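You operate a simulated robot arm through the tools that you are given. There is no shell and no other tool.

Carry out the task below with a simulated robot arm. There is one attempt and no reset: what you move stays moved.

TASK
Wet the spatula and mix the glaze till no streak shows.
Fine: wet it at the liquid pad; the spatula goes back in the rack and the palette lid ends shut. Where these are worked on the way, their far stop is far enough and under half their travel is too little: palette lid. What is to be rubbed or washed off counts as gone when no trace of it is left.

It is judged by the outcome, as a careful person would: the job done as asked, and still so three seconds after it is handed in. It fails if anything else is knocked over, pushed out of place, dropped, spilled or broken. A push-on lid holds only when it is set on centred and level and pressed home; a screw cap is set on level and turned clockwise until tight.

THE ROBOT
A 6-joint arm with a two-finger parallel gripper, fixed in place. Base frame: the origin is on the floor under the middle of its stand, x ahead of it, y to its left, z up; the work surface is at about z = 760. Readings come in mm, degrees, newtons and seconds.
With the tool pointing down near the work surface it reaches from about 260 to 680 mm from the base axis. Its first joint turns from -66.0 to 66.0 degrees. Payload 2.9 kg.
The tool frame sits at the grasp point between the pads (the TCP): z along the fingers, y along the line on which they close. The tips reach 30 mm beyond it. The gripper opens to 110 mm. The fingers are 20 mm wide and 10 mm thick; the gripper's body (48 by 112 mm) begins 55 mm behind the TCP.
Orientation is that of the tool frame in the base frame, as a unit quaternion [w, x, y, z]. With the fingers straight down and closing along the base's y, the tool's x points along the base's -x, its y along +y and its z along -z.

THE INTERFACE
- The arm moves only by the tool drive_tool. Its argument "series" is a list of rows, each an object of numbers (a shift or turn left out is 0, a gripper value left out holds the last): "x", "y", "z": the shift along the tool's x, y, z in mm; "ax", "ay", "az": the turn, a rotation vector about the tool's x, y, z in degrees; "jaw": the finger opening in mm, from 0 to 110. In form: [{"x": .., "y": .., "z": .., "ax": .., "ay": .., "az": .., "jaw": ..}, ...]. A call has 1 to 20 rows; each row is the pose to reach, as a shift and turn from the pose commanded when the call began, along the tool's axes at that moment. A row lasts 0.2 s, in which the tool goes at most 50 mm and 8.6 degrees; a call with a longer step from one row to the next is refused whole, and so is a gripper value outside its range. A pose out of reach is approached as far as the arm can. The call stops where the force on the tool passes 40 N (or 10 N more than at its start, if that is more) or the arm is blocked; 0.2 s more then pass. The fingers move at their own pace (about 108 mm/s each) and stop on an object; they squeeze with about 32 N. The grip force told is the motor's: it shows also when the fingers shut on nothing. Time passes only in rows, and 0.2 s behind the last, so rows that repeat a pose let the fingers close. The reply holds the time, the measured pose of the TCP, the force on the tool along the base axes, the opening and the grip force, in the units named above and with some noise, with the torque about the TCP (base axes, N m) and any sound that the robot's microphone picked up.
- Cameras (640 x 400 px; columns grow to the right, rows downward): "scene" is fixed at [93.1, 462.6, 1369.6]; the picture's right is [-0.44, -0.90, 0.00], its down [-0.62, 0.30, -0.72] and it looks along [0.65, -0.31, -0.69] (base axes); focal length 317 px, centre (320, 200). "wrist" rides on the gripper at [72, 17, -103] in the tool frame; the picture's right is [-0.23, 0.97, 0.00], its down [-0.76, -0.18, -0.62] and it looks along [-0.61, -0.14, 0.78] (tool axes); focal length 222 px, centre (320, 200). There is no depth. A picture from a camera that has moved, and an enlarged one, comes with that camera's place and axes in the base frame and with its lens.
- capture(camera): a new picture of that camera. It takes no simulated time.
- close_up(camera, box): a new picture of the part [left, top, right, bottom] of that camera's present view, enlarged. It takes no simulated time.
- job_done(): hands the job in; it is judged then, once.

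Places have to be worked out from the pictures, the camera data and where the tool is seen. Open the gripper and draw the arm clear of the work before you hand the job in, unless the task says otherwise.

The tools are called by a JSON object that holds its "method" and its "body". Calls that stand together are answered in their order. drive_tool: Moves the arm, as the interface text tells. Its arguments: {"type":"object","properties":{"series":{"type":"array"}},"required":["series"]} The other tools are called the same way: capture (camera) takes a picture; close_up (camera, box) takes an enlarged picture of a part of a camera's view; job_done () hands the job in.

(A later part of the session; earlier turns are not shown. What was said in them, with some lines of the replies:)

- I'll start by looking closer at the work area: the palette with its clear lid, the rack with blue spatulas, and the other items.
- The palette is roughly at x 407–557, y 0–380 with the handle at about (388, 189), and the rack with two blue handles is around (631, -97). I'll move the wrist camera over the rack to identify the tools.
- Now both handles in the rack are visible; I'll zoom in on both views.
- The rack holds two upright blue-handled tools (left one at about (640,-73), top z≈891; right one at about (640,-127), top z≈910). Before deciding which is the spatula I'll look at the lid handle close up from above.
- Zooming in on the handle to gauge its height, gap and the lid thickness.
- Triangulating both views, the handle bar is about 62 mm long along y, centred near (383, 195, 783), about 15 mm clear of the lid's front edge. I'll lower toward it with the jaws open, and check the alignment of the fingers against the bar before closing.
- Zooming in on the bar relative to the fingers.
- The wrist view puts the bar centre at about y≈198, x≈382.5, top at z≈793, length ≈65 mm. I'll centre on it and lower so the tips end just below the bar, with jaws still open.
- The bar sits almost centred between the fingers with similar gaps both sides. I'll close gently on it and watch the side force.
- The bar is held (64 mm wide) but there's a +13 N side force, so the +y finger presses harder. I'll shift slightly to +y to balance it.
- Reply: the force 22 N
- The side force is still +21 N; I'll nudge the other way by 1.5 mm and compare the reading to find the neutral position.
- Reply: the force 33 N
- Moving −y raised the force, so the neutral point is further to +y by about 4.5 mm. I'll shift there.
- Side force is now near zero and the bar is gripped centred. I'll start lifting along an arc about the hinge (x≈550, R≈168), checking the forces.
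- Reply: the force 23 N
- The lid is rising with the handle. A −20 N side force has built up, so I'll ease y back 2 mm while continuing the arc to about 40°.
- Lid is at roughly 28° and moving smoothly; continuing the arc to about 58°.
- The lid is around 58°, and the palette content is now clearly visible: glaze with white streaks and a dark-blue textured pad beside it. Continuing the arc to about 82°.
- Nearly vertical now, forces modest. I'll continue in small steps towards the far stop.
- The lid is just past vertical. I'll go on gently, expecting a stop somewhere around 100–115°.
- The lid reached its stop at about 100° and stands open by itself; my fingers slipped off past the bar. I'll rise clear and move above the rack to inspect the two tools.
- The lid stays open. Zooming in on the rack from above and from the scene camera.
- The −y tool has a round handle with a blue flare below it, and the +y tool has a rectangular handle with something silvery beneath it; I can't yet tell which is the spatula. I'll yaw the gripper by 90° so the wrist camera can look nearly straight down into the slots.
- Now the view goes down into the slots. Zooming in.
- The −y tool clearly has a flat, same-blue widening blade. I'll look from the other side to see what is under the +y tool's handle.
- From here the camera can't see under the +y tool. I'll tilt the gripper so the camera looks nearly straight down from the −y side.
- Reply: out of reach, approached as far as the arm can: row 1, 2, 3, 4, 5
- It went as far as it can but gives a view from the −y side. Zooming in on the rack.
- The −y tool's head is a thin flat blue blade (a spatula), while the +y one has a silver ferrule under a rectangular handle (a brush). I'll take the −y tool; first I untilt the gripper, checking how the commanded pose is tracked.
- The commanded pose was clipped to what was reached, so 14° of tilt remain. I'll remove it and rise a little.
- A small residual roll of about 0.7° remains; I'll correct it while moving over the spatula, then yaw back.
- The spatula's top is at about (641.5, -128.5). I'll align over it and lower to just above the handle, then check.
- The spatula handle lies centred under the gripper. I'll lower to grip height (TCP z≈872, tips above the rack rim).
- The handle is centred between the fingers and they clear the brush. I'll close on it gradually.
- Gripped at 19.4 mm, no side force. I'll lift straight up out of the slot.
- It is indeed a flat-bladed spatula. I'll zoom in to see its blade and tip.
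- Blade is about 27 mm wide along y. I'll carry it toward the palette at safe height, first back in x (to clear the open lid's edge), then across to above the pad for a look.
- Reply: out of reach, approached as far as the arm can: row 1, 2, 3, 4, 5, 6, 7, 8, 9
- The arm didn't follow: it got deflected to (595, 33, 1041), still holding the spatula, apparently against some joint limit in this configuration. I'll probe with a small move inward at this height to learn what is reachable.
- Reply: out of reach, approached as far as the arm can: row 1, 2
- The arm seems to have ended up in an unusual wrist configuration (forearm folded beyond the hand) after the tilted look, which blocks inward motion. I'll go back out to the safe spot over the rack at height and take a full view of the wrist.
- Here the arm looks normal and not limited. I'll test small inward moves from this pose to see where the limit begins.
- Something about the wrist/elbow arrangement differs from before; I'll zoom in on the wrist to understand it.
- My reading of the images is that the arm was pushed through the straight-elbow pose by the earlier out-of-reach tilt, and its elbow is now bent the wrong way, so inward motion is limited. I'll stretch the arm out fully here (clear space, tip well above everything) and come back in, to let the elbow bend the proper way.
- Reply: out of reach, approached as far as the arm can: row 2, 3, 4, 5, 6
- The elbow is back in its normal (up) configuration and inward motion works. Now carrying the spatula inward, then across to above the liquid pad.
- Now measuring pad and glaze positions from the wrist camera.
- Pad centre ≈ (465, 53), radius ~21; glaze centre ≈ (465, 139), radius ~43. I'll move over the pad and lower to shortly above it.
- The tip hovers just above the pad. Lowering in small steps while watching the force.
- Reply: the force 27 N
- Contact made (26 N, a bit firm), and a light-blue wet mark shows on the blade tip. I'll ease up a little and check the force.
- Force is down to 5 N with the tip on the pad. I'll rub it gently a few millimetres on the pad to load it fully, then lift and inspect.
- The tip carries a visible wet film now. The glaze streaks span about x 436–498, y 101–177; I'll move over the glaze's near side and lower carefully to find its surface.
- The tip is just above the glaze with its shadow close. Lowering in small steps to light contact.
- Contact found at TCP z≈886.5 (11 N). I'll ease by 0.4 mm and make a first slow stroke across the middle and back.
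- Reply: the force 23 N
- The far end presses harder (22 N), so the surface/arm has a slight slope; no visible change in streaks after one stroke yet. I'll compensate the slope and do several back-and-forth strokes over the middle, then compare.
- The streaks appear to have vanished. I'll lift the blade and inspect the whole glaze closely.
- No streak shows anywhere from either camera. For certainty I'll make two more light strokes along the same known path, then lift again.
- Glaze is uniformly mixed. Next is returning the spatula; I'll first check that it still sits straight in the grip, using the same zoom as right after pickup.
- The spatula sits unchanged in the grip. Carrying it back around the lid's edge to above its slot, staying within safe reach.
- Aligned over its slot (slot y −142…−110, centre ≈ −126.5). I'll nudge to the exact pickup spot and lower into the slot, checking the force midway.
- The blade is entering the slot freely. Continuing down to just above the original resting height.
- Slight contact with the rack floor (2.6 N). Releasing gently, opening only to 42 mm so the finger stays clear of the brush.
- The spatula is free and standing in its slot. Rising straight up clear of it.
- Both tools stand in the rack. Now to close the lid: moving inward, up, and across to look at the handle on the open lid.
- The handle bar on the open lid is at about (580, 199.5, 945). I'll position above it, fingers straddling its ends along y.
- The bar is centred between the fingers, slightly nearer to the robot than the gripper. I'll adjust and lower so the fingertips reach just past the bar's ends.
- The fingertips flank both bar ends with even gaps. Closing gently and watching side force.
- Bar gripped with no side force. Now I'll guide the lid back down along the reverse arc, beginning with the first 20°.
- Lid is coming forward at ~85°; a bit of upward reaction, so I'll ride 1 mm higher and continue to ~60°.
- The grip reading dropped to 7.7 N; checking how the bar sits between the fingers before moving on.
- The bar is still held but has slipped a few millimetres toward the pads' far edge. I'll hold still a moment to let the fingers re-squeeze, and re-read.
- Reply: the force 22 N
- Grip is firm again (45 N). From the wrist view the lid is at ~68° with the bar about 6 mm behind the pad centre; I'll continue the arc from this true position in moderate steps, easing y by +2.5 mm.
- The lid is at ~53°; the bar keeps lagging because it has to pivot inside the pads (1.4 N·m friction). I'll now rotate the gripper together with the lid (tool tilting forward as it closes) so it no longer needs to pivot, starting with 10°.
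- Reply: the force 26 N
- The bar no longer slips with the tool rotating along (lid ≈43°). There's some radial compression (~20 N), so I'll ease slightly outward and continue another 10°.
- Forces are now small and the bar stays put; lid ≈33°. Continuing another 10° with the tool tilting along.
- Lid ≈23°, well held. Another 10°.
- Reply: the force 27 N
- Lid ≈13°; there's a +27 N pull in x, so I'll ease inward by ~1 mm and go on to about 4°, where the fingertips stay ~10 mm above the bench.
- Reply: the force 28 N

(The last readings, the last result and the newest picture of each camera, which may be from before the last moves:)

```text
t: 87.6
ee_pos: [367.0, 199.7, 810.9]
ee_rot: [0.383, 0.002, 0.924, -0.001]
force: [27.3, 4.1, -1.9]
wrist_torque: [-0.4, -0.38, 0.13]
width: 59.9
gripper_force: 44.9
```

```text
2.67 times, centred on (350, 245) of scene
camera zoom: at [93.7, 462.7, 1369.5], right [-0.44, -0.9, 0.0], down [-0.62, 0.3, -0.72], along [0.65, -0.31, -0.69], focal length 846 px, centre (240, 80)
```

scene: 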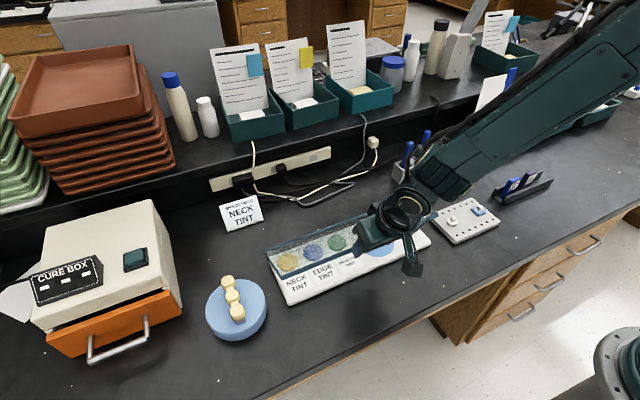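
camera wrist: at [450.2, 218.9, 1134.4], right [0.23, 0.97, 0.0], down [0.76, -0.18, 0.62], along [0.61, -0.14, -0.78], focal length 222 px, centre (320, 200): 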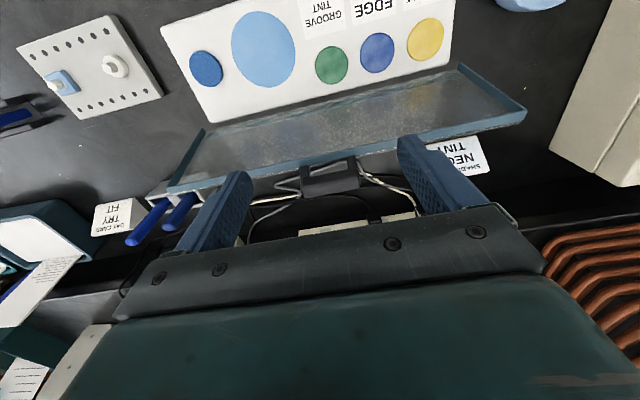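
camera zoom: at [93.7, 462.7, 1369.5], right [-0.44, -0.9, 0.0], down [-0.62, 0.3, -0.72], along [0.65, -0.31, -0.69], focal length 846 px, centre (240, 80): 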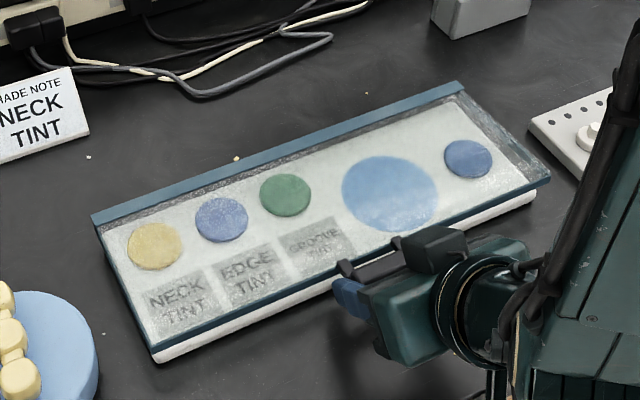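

{"method": "drive_tool", "body": {"series": [{"x": -0.85, "z": 0.85}, {"x": 4.0, "z": 5.0, "ay": -2}, {"x": 8.9, "z": 9.2, "ay": -4}]}}

{"method": "close_up", "body": {"camera": "scene", "box": [320, 220, 420, 300]}}

{"method": "capture", "body": {"camera": "wrist"}}

```text
t: 88.4
ee_pos: [365.9, 200.0, 798.7]
ee_rot: [0.415, 0.001, 0.91, 0.0]
force: [6.9, 8.0, 5.9]
wrist_torque: [-0.16, -1.22, 0.25]
width: 59.7
gripper_force: 44.9
```

```text
5.00 times, centred on (370, 260) of scene
camera zoom: at [93.1, 462.8, 1369.6], right [-0.44, -0.9, 0.0], down [-0.62, 0.3, -0.72], along [0.65, -0.31, -0.69], focal length 1585 px, centre (70, -100)
```

zoom: 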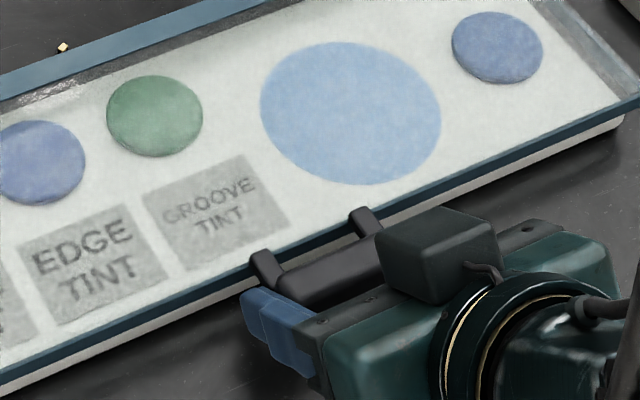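

```text
taken
camera wrist: at [241.4, 217.0, 812.4], right [0.15, 0.97, 0.17], down [0.03, -0.18, 0.98], along [0.99, -0.14, -0.06], focal length 222 px, centre (320, 200)
```

wrist: 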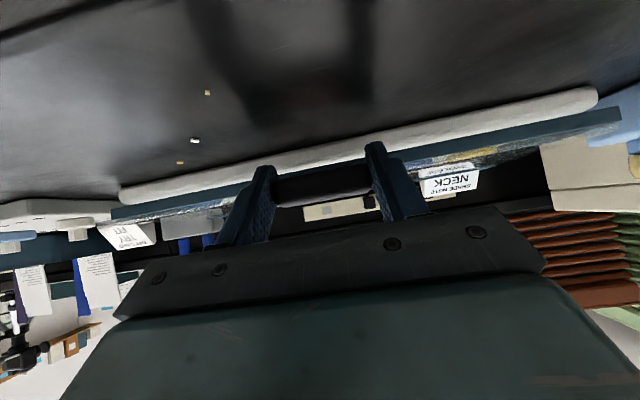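

{"method": "close_up", "body": {"camera": "wrist", "box": [220, 110, 440, 250]}}

{"method": "close_up", "body": {"camera": "wrist", "box": [420, 60, 640, 200]}}

```text
2.86 times, centred on (330, 180) of wrist
camera zoom: at [241.4, 217.0, 812.4], right [0.15, 0.97, 0.17], down [0.03, -0.18, 0.98], along [0.99, -0.14, -0.06], focal length 635 px, centre (291, 257)
```

zoom: 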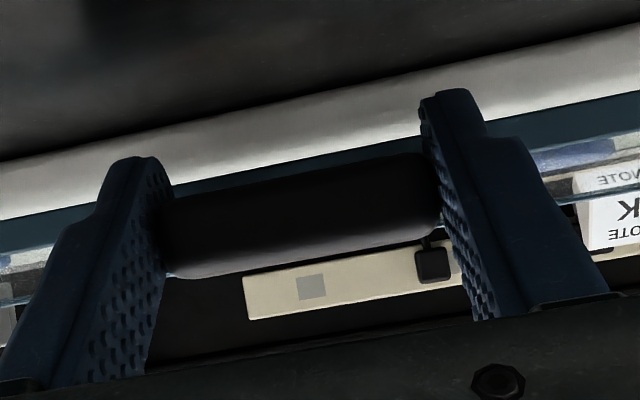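

```text
2.86 times, centred on (530, 130) of wrist
camera zoom: at [241.4, 217.0, 812.4], right [0.15, 0.97, 0.17], down [0.03, -0.18, 0.98], along [0.99, -0.14, -0.06], focal length 635 px, centre (-280, 400)
```

zoom: 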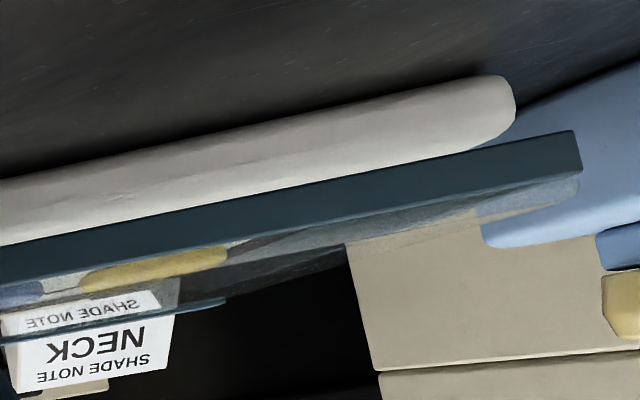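

The lid is nearly down (~4°). Lowering another 2° while watching the force, still keeping the fingertips off the bench.

{"method": "drive_tool", "body": {"series": [{"x": 2.5, "z": 2, "ay": -1}, {"x": 5.1, "z": 3.9, "ay": -2}]}}

{"method": "close_up", "body": {"camera": "wrist", "box": [420, 60, 640, 200]}}

{"method": "close_up", "body": {"camera": "scene", "box": [240, 200, 440, 330]}}

```text
t: 89.0
ee_pos: [365.8, 201.1, 794.2]
ee_rot: [0.433, 0.001, 0.901, -0.001]
force: [-6.1, 3.6, 36.8]
wrist_torque: [0.1, 0.0, 0.22]
width: 59.7
gripper_force: 44.9
```

```text
2.86 times, centred on (530, 130) of wrist
camera zoom: at [241.2, 217.0, 802.5], right [0.14, 0.97, 0.18], down [-0.01, -0.18, 0.98], along [0.99, -0.14, -0.02], focal length 635 px, centre (-280, 400)
```

zoom: 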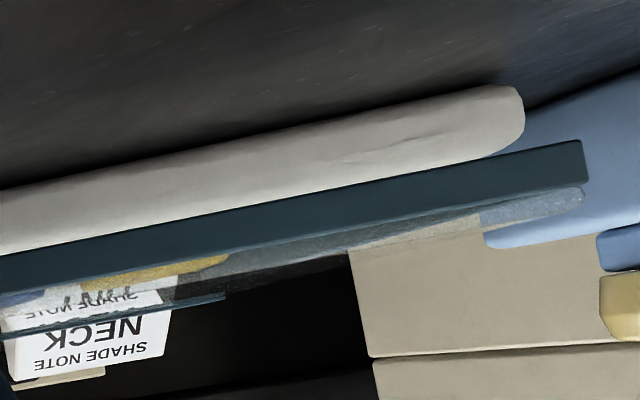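

```text
3.08 times, centred on (340, 265) of scene
camera zoom: at [92.5, 462.5, 1369.7], right [-0.44, -0.9, 0.0], down [-0.62, 0.3, -0.72], along [0.65, -0.31, -0.69], focal length 976 px, centre (258, 0)
```

zoom: 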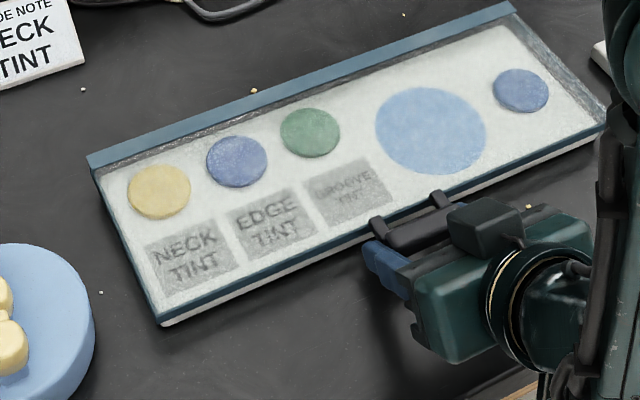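

Now +37 N upward: the lid is resting shut on the base, and the palette outline matches its starting place. I'll release the bar and back straight out along the tool axis.

{"method": "drive_tool", "body": {"series": [{"x": -0.4, "z": -0.3, "jaw": 60}, {"x": -0.4, "z": -0.3, "jaw": 72}, {"x": -0.4, "z": -0.3, "jaw": 84}, {"x": -0.4, "z": -0.3, "jaw": 84}]}}

{"method": "close_up", "body": {"camera": "wrist", "box": [200, 90, 440, 240]}}

{"method": "close_up", "body": {"camera": "scene", "box": [240, 180, 440, 310]}}

```text
t: 90.0
ee_pos: [364.9, 199.7, 793.4]
ee_rot: [0.429, 0.002, 0.903, 0.0]
force: [-0.4, 0.1, 0.3]
wrist_torque: [0.02, 0.03, -0.02]
width: 84.0
gripper_force: 0.0
```

```text
2.67 times, centred on (320, 165) of wrist
camera zoom: at [240.5, 216.9, 801.7], right [0.15, 0.97, 0.18], down [0.0, -0.18, 0.98], along [0.99, -0.14, -0.02], focal length 592 px, centre (320, 293)
```

zoom: 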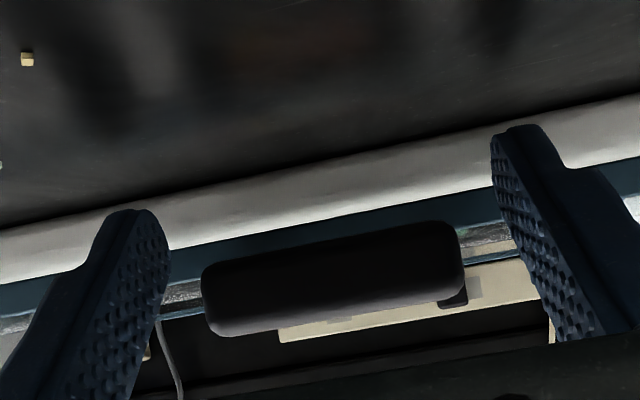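

```text
3.08 times, centred on (340, 245) of scene
camera zoom: at [93.1, 462.6, 1369.6], right [-0.44, -0.9, 0.0], down [-0.62, 0.3, -0.72], along [0.65, -0.31, -0.69], focal length 976 px, centre (258, 62)
```

zoom: 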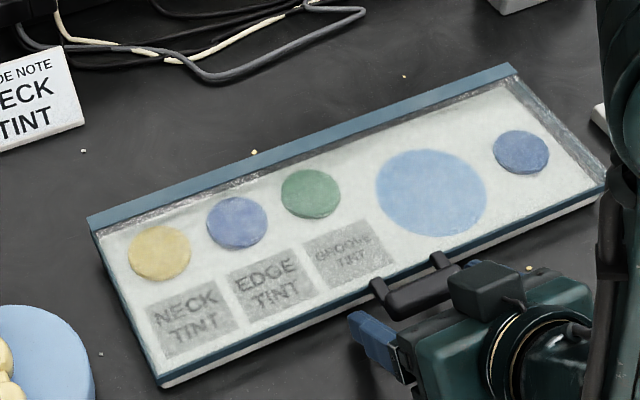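

The lid sits exactly as in the initial view, fully shut. I'll lift straight up with the fingers open on both sides of the bar and rotate the gripper back to vertical.

{"method": "drive_tool", "body": {"series": [{"x": -15.5, "z": -12.6, "jaw": 90}, {"x": -27.9, "z": -29.1, "jaw": 90}, {"x": -43.5, "z": -41.7, "ay": 8}, {"x": -59, "z": -54.3, "ay": 16}, {"x": -74.5, "z": -66.9, "ay": 24}, {"x": -86.2, "z": -76.4, "ay": 32}, {"x": -86.2, "z": -76.4, "ay": 40}, {"x": -86.2, "z": -76.4, "ay": 48}, {"x": -86.2, "z": -76.4, "ay": 50.9}]}}

{"method": "capture", "body": {"camera": "scene"}}

{"method": "capture", "body": {"camera": "wrist"}}

```text
t: 92.0
ee_pos: [359.3, 199.6, 908.3]
ee_rot: [-0.001, 0.001, 1.0, 0.0]
force: [0.3, -0.2, 0.4]
wrist_torque: [0.01, 0.0, 0.02]
width: 90.0
gripper_force: 0.1
```

```text
taken
```

scene: 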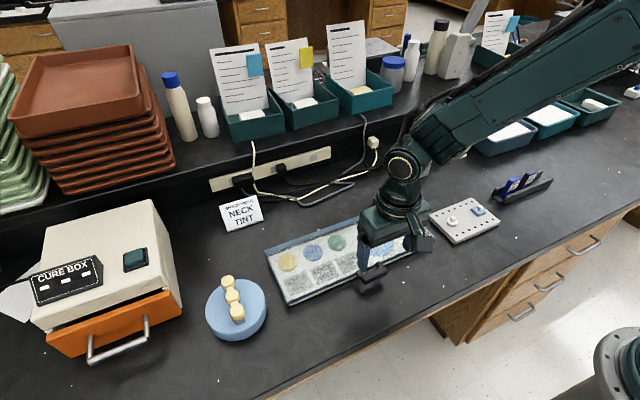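

```text
taken
camera wrist: at [288.3, 216.7, 1011.9], right [0.23, 0.97, 0.0], down [0.76, -0.18, 0.62], along [0.61, -0.14, -0.78], focal length 222 px, centre (320, 200)
```

wrist: 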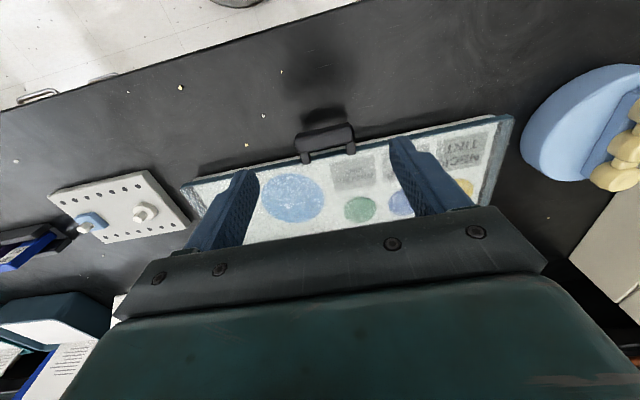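

Lid is shut and the gripper is clear. I'll withdraw to the start pose high above the bench and take a final check.

{"method": "drive_tool", "body": {"series": [{"z": -45}, {"z": -90}, {"z": -135}, {"y": -30, "z": -175}, {"y": -60, "z": -210, "jaw": 110}, {"x": 5, "y": -86, "z": -228, "jaw": 110}, {"x": 5, "y": -86, "z": -228, "jaw": 110}]}}

{"method": "capture", "body": {"camera": "scene"}}

{"method": "capture", "body": {"camera": "wrist"}}

{"method": "close_up", "body": {"camera": "scene", "box": [240, 180, 440, 310]}}

{"method": "close_up", "body": {"camera": "scene", "box": [370, 120, 570, 250]}}

```text
t: 93.6
ee_pos: [353.3, 112.8, 1136.6]
ee_rot: [0.001, 0.002, 1.0, -0.001]
force: [-0.5, 0.1, 0.0]
wrist_torque: [-0.02, 0.01, 0.0]
width: 109.9
gripper_force: 0.1
```

```text
taken
```

scene: 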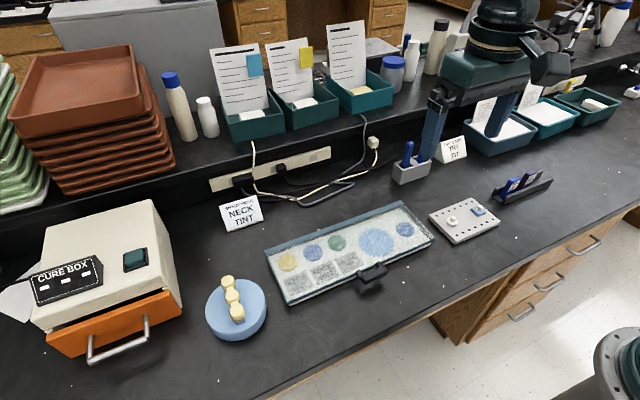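

```text
taken
camera wrist: at [282.5, 129.5, 1239.4], right [0.23, 0.97, 0.0], down [0.76, -0.18, 0.62], along [0.61, -0.14, -0.78], focal length 222 px, centre (320, 200)
```

wrist: 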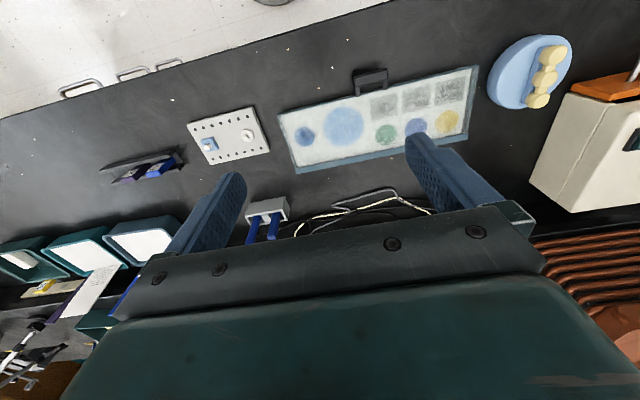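

```text
3.08 times, centred on (340, 245) of scene
camera zoom: at [93.1, 462.6, 1369.6], right [-0.44, -0.9, 0.0], down [-0.62, 0.3, -0.72], along [0.65, -0.31, -0.69], focal length 976 px, centre (258, 62)
```

zoom: 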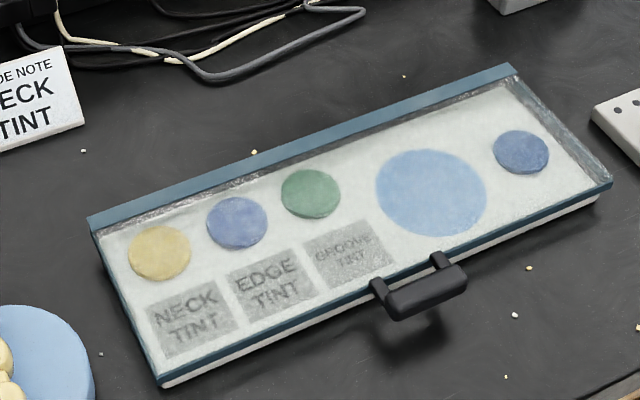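

```text
3.08 times, centred on (470, 185) of scene
camera zoom: at [93.1, 462.6, 1369.6], right [-0.44, -0.9, 0.0], down [-0.62, 0.3, -0.72], along [0.65, -0.31, -0.69], focal length 976 px, centre (-142, 246)
```

zoom: 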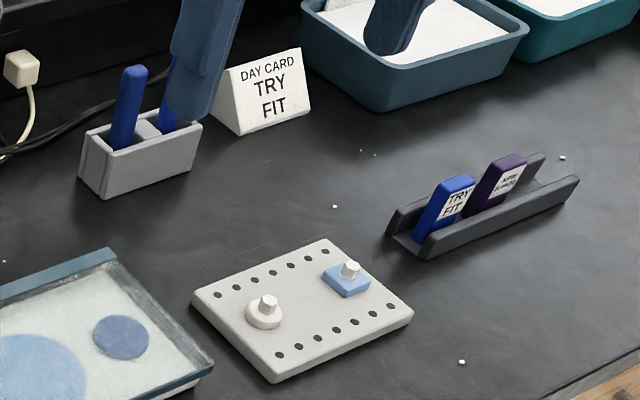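

The final views match the starting layout. The glaze is uniform with no streaks, the spatula is back in the rack next to the brush, the lid is shut, and the arm is clear with the gripper open. I'm handing the job in.

{"method": "job_done", "body": {}}

```text
The job is handed in.
```

The glaze is mixed with no streak showing. The spatula is back in its rack slot and the palette lid is shut. I've handed the job in and have no result back yet.

- **Lid:** I opened it by the handle to its far stop, and closed it again at the end until it rested on the base.
- **Wetting:** I dipped the spatula on the dark-blue pad beside the glaze. The first contact was firmer than intended (26 N), so I eased off to about 5 N before rubbing.
- **Mixing:** The streaks disappeared after four strokes across the glaze. I made two more to be sure, and close-ups from both cameras show a uniform surface.
- **Detour:** While I was looking into the rack, the arm ended up in an awkward pose and couldn't move inward. I freed it by stretching it out over clear space while holding the spatula.
- **Final check:** The palette, rack and the other items around them look the same as in the starting pictures. The arm is back at its start pose with the gripper open.
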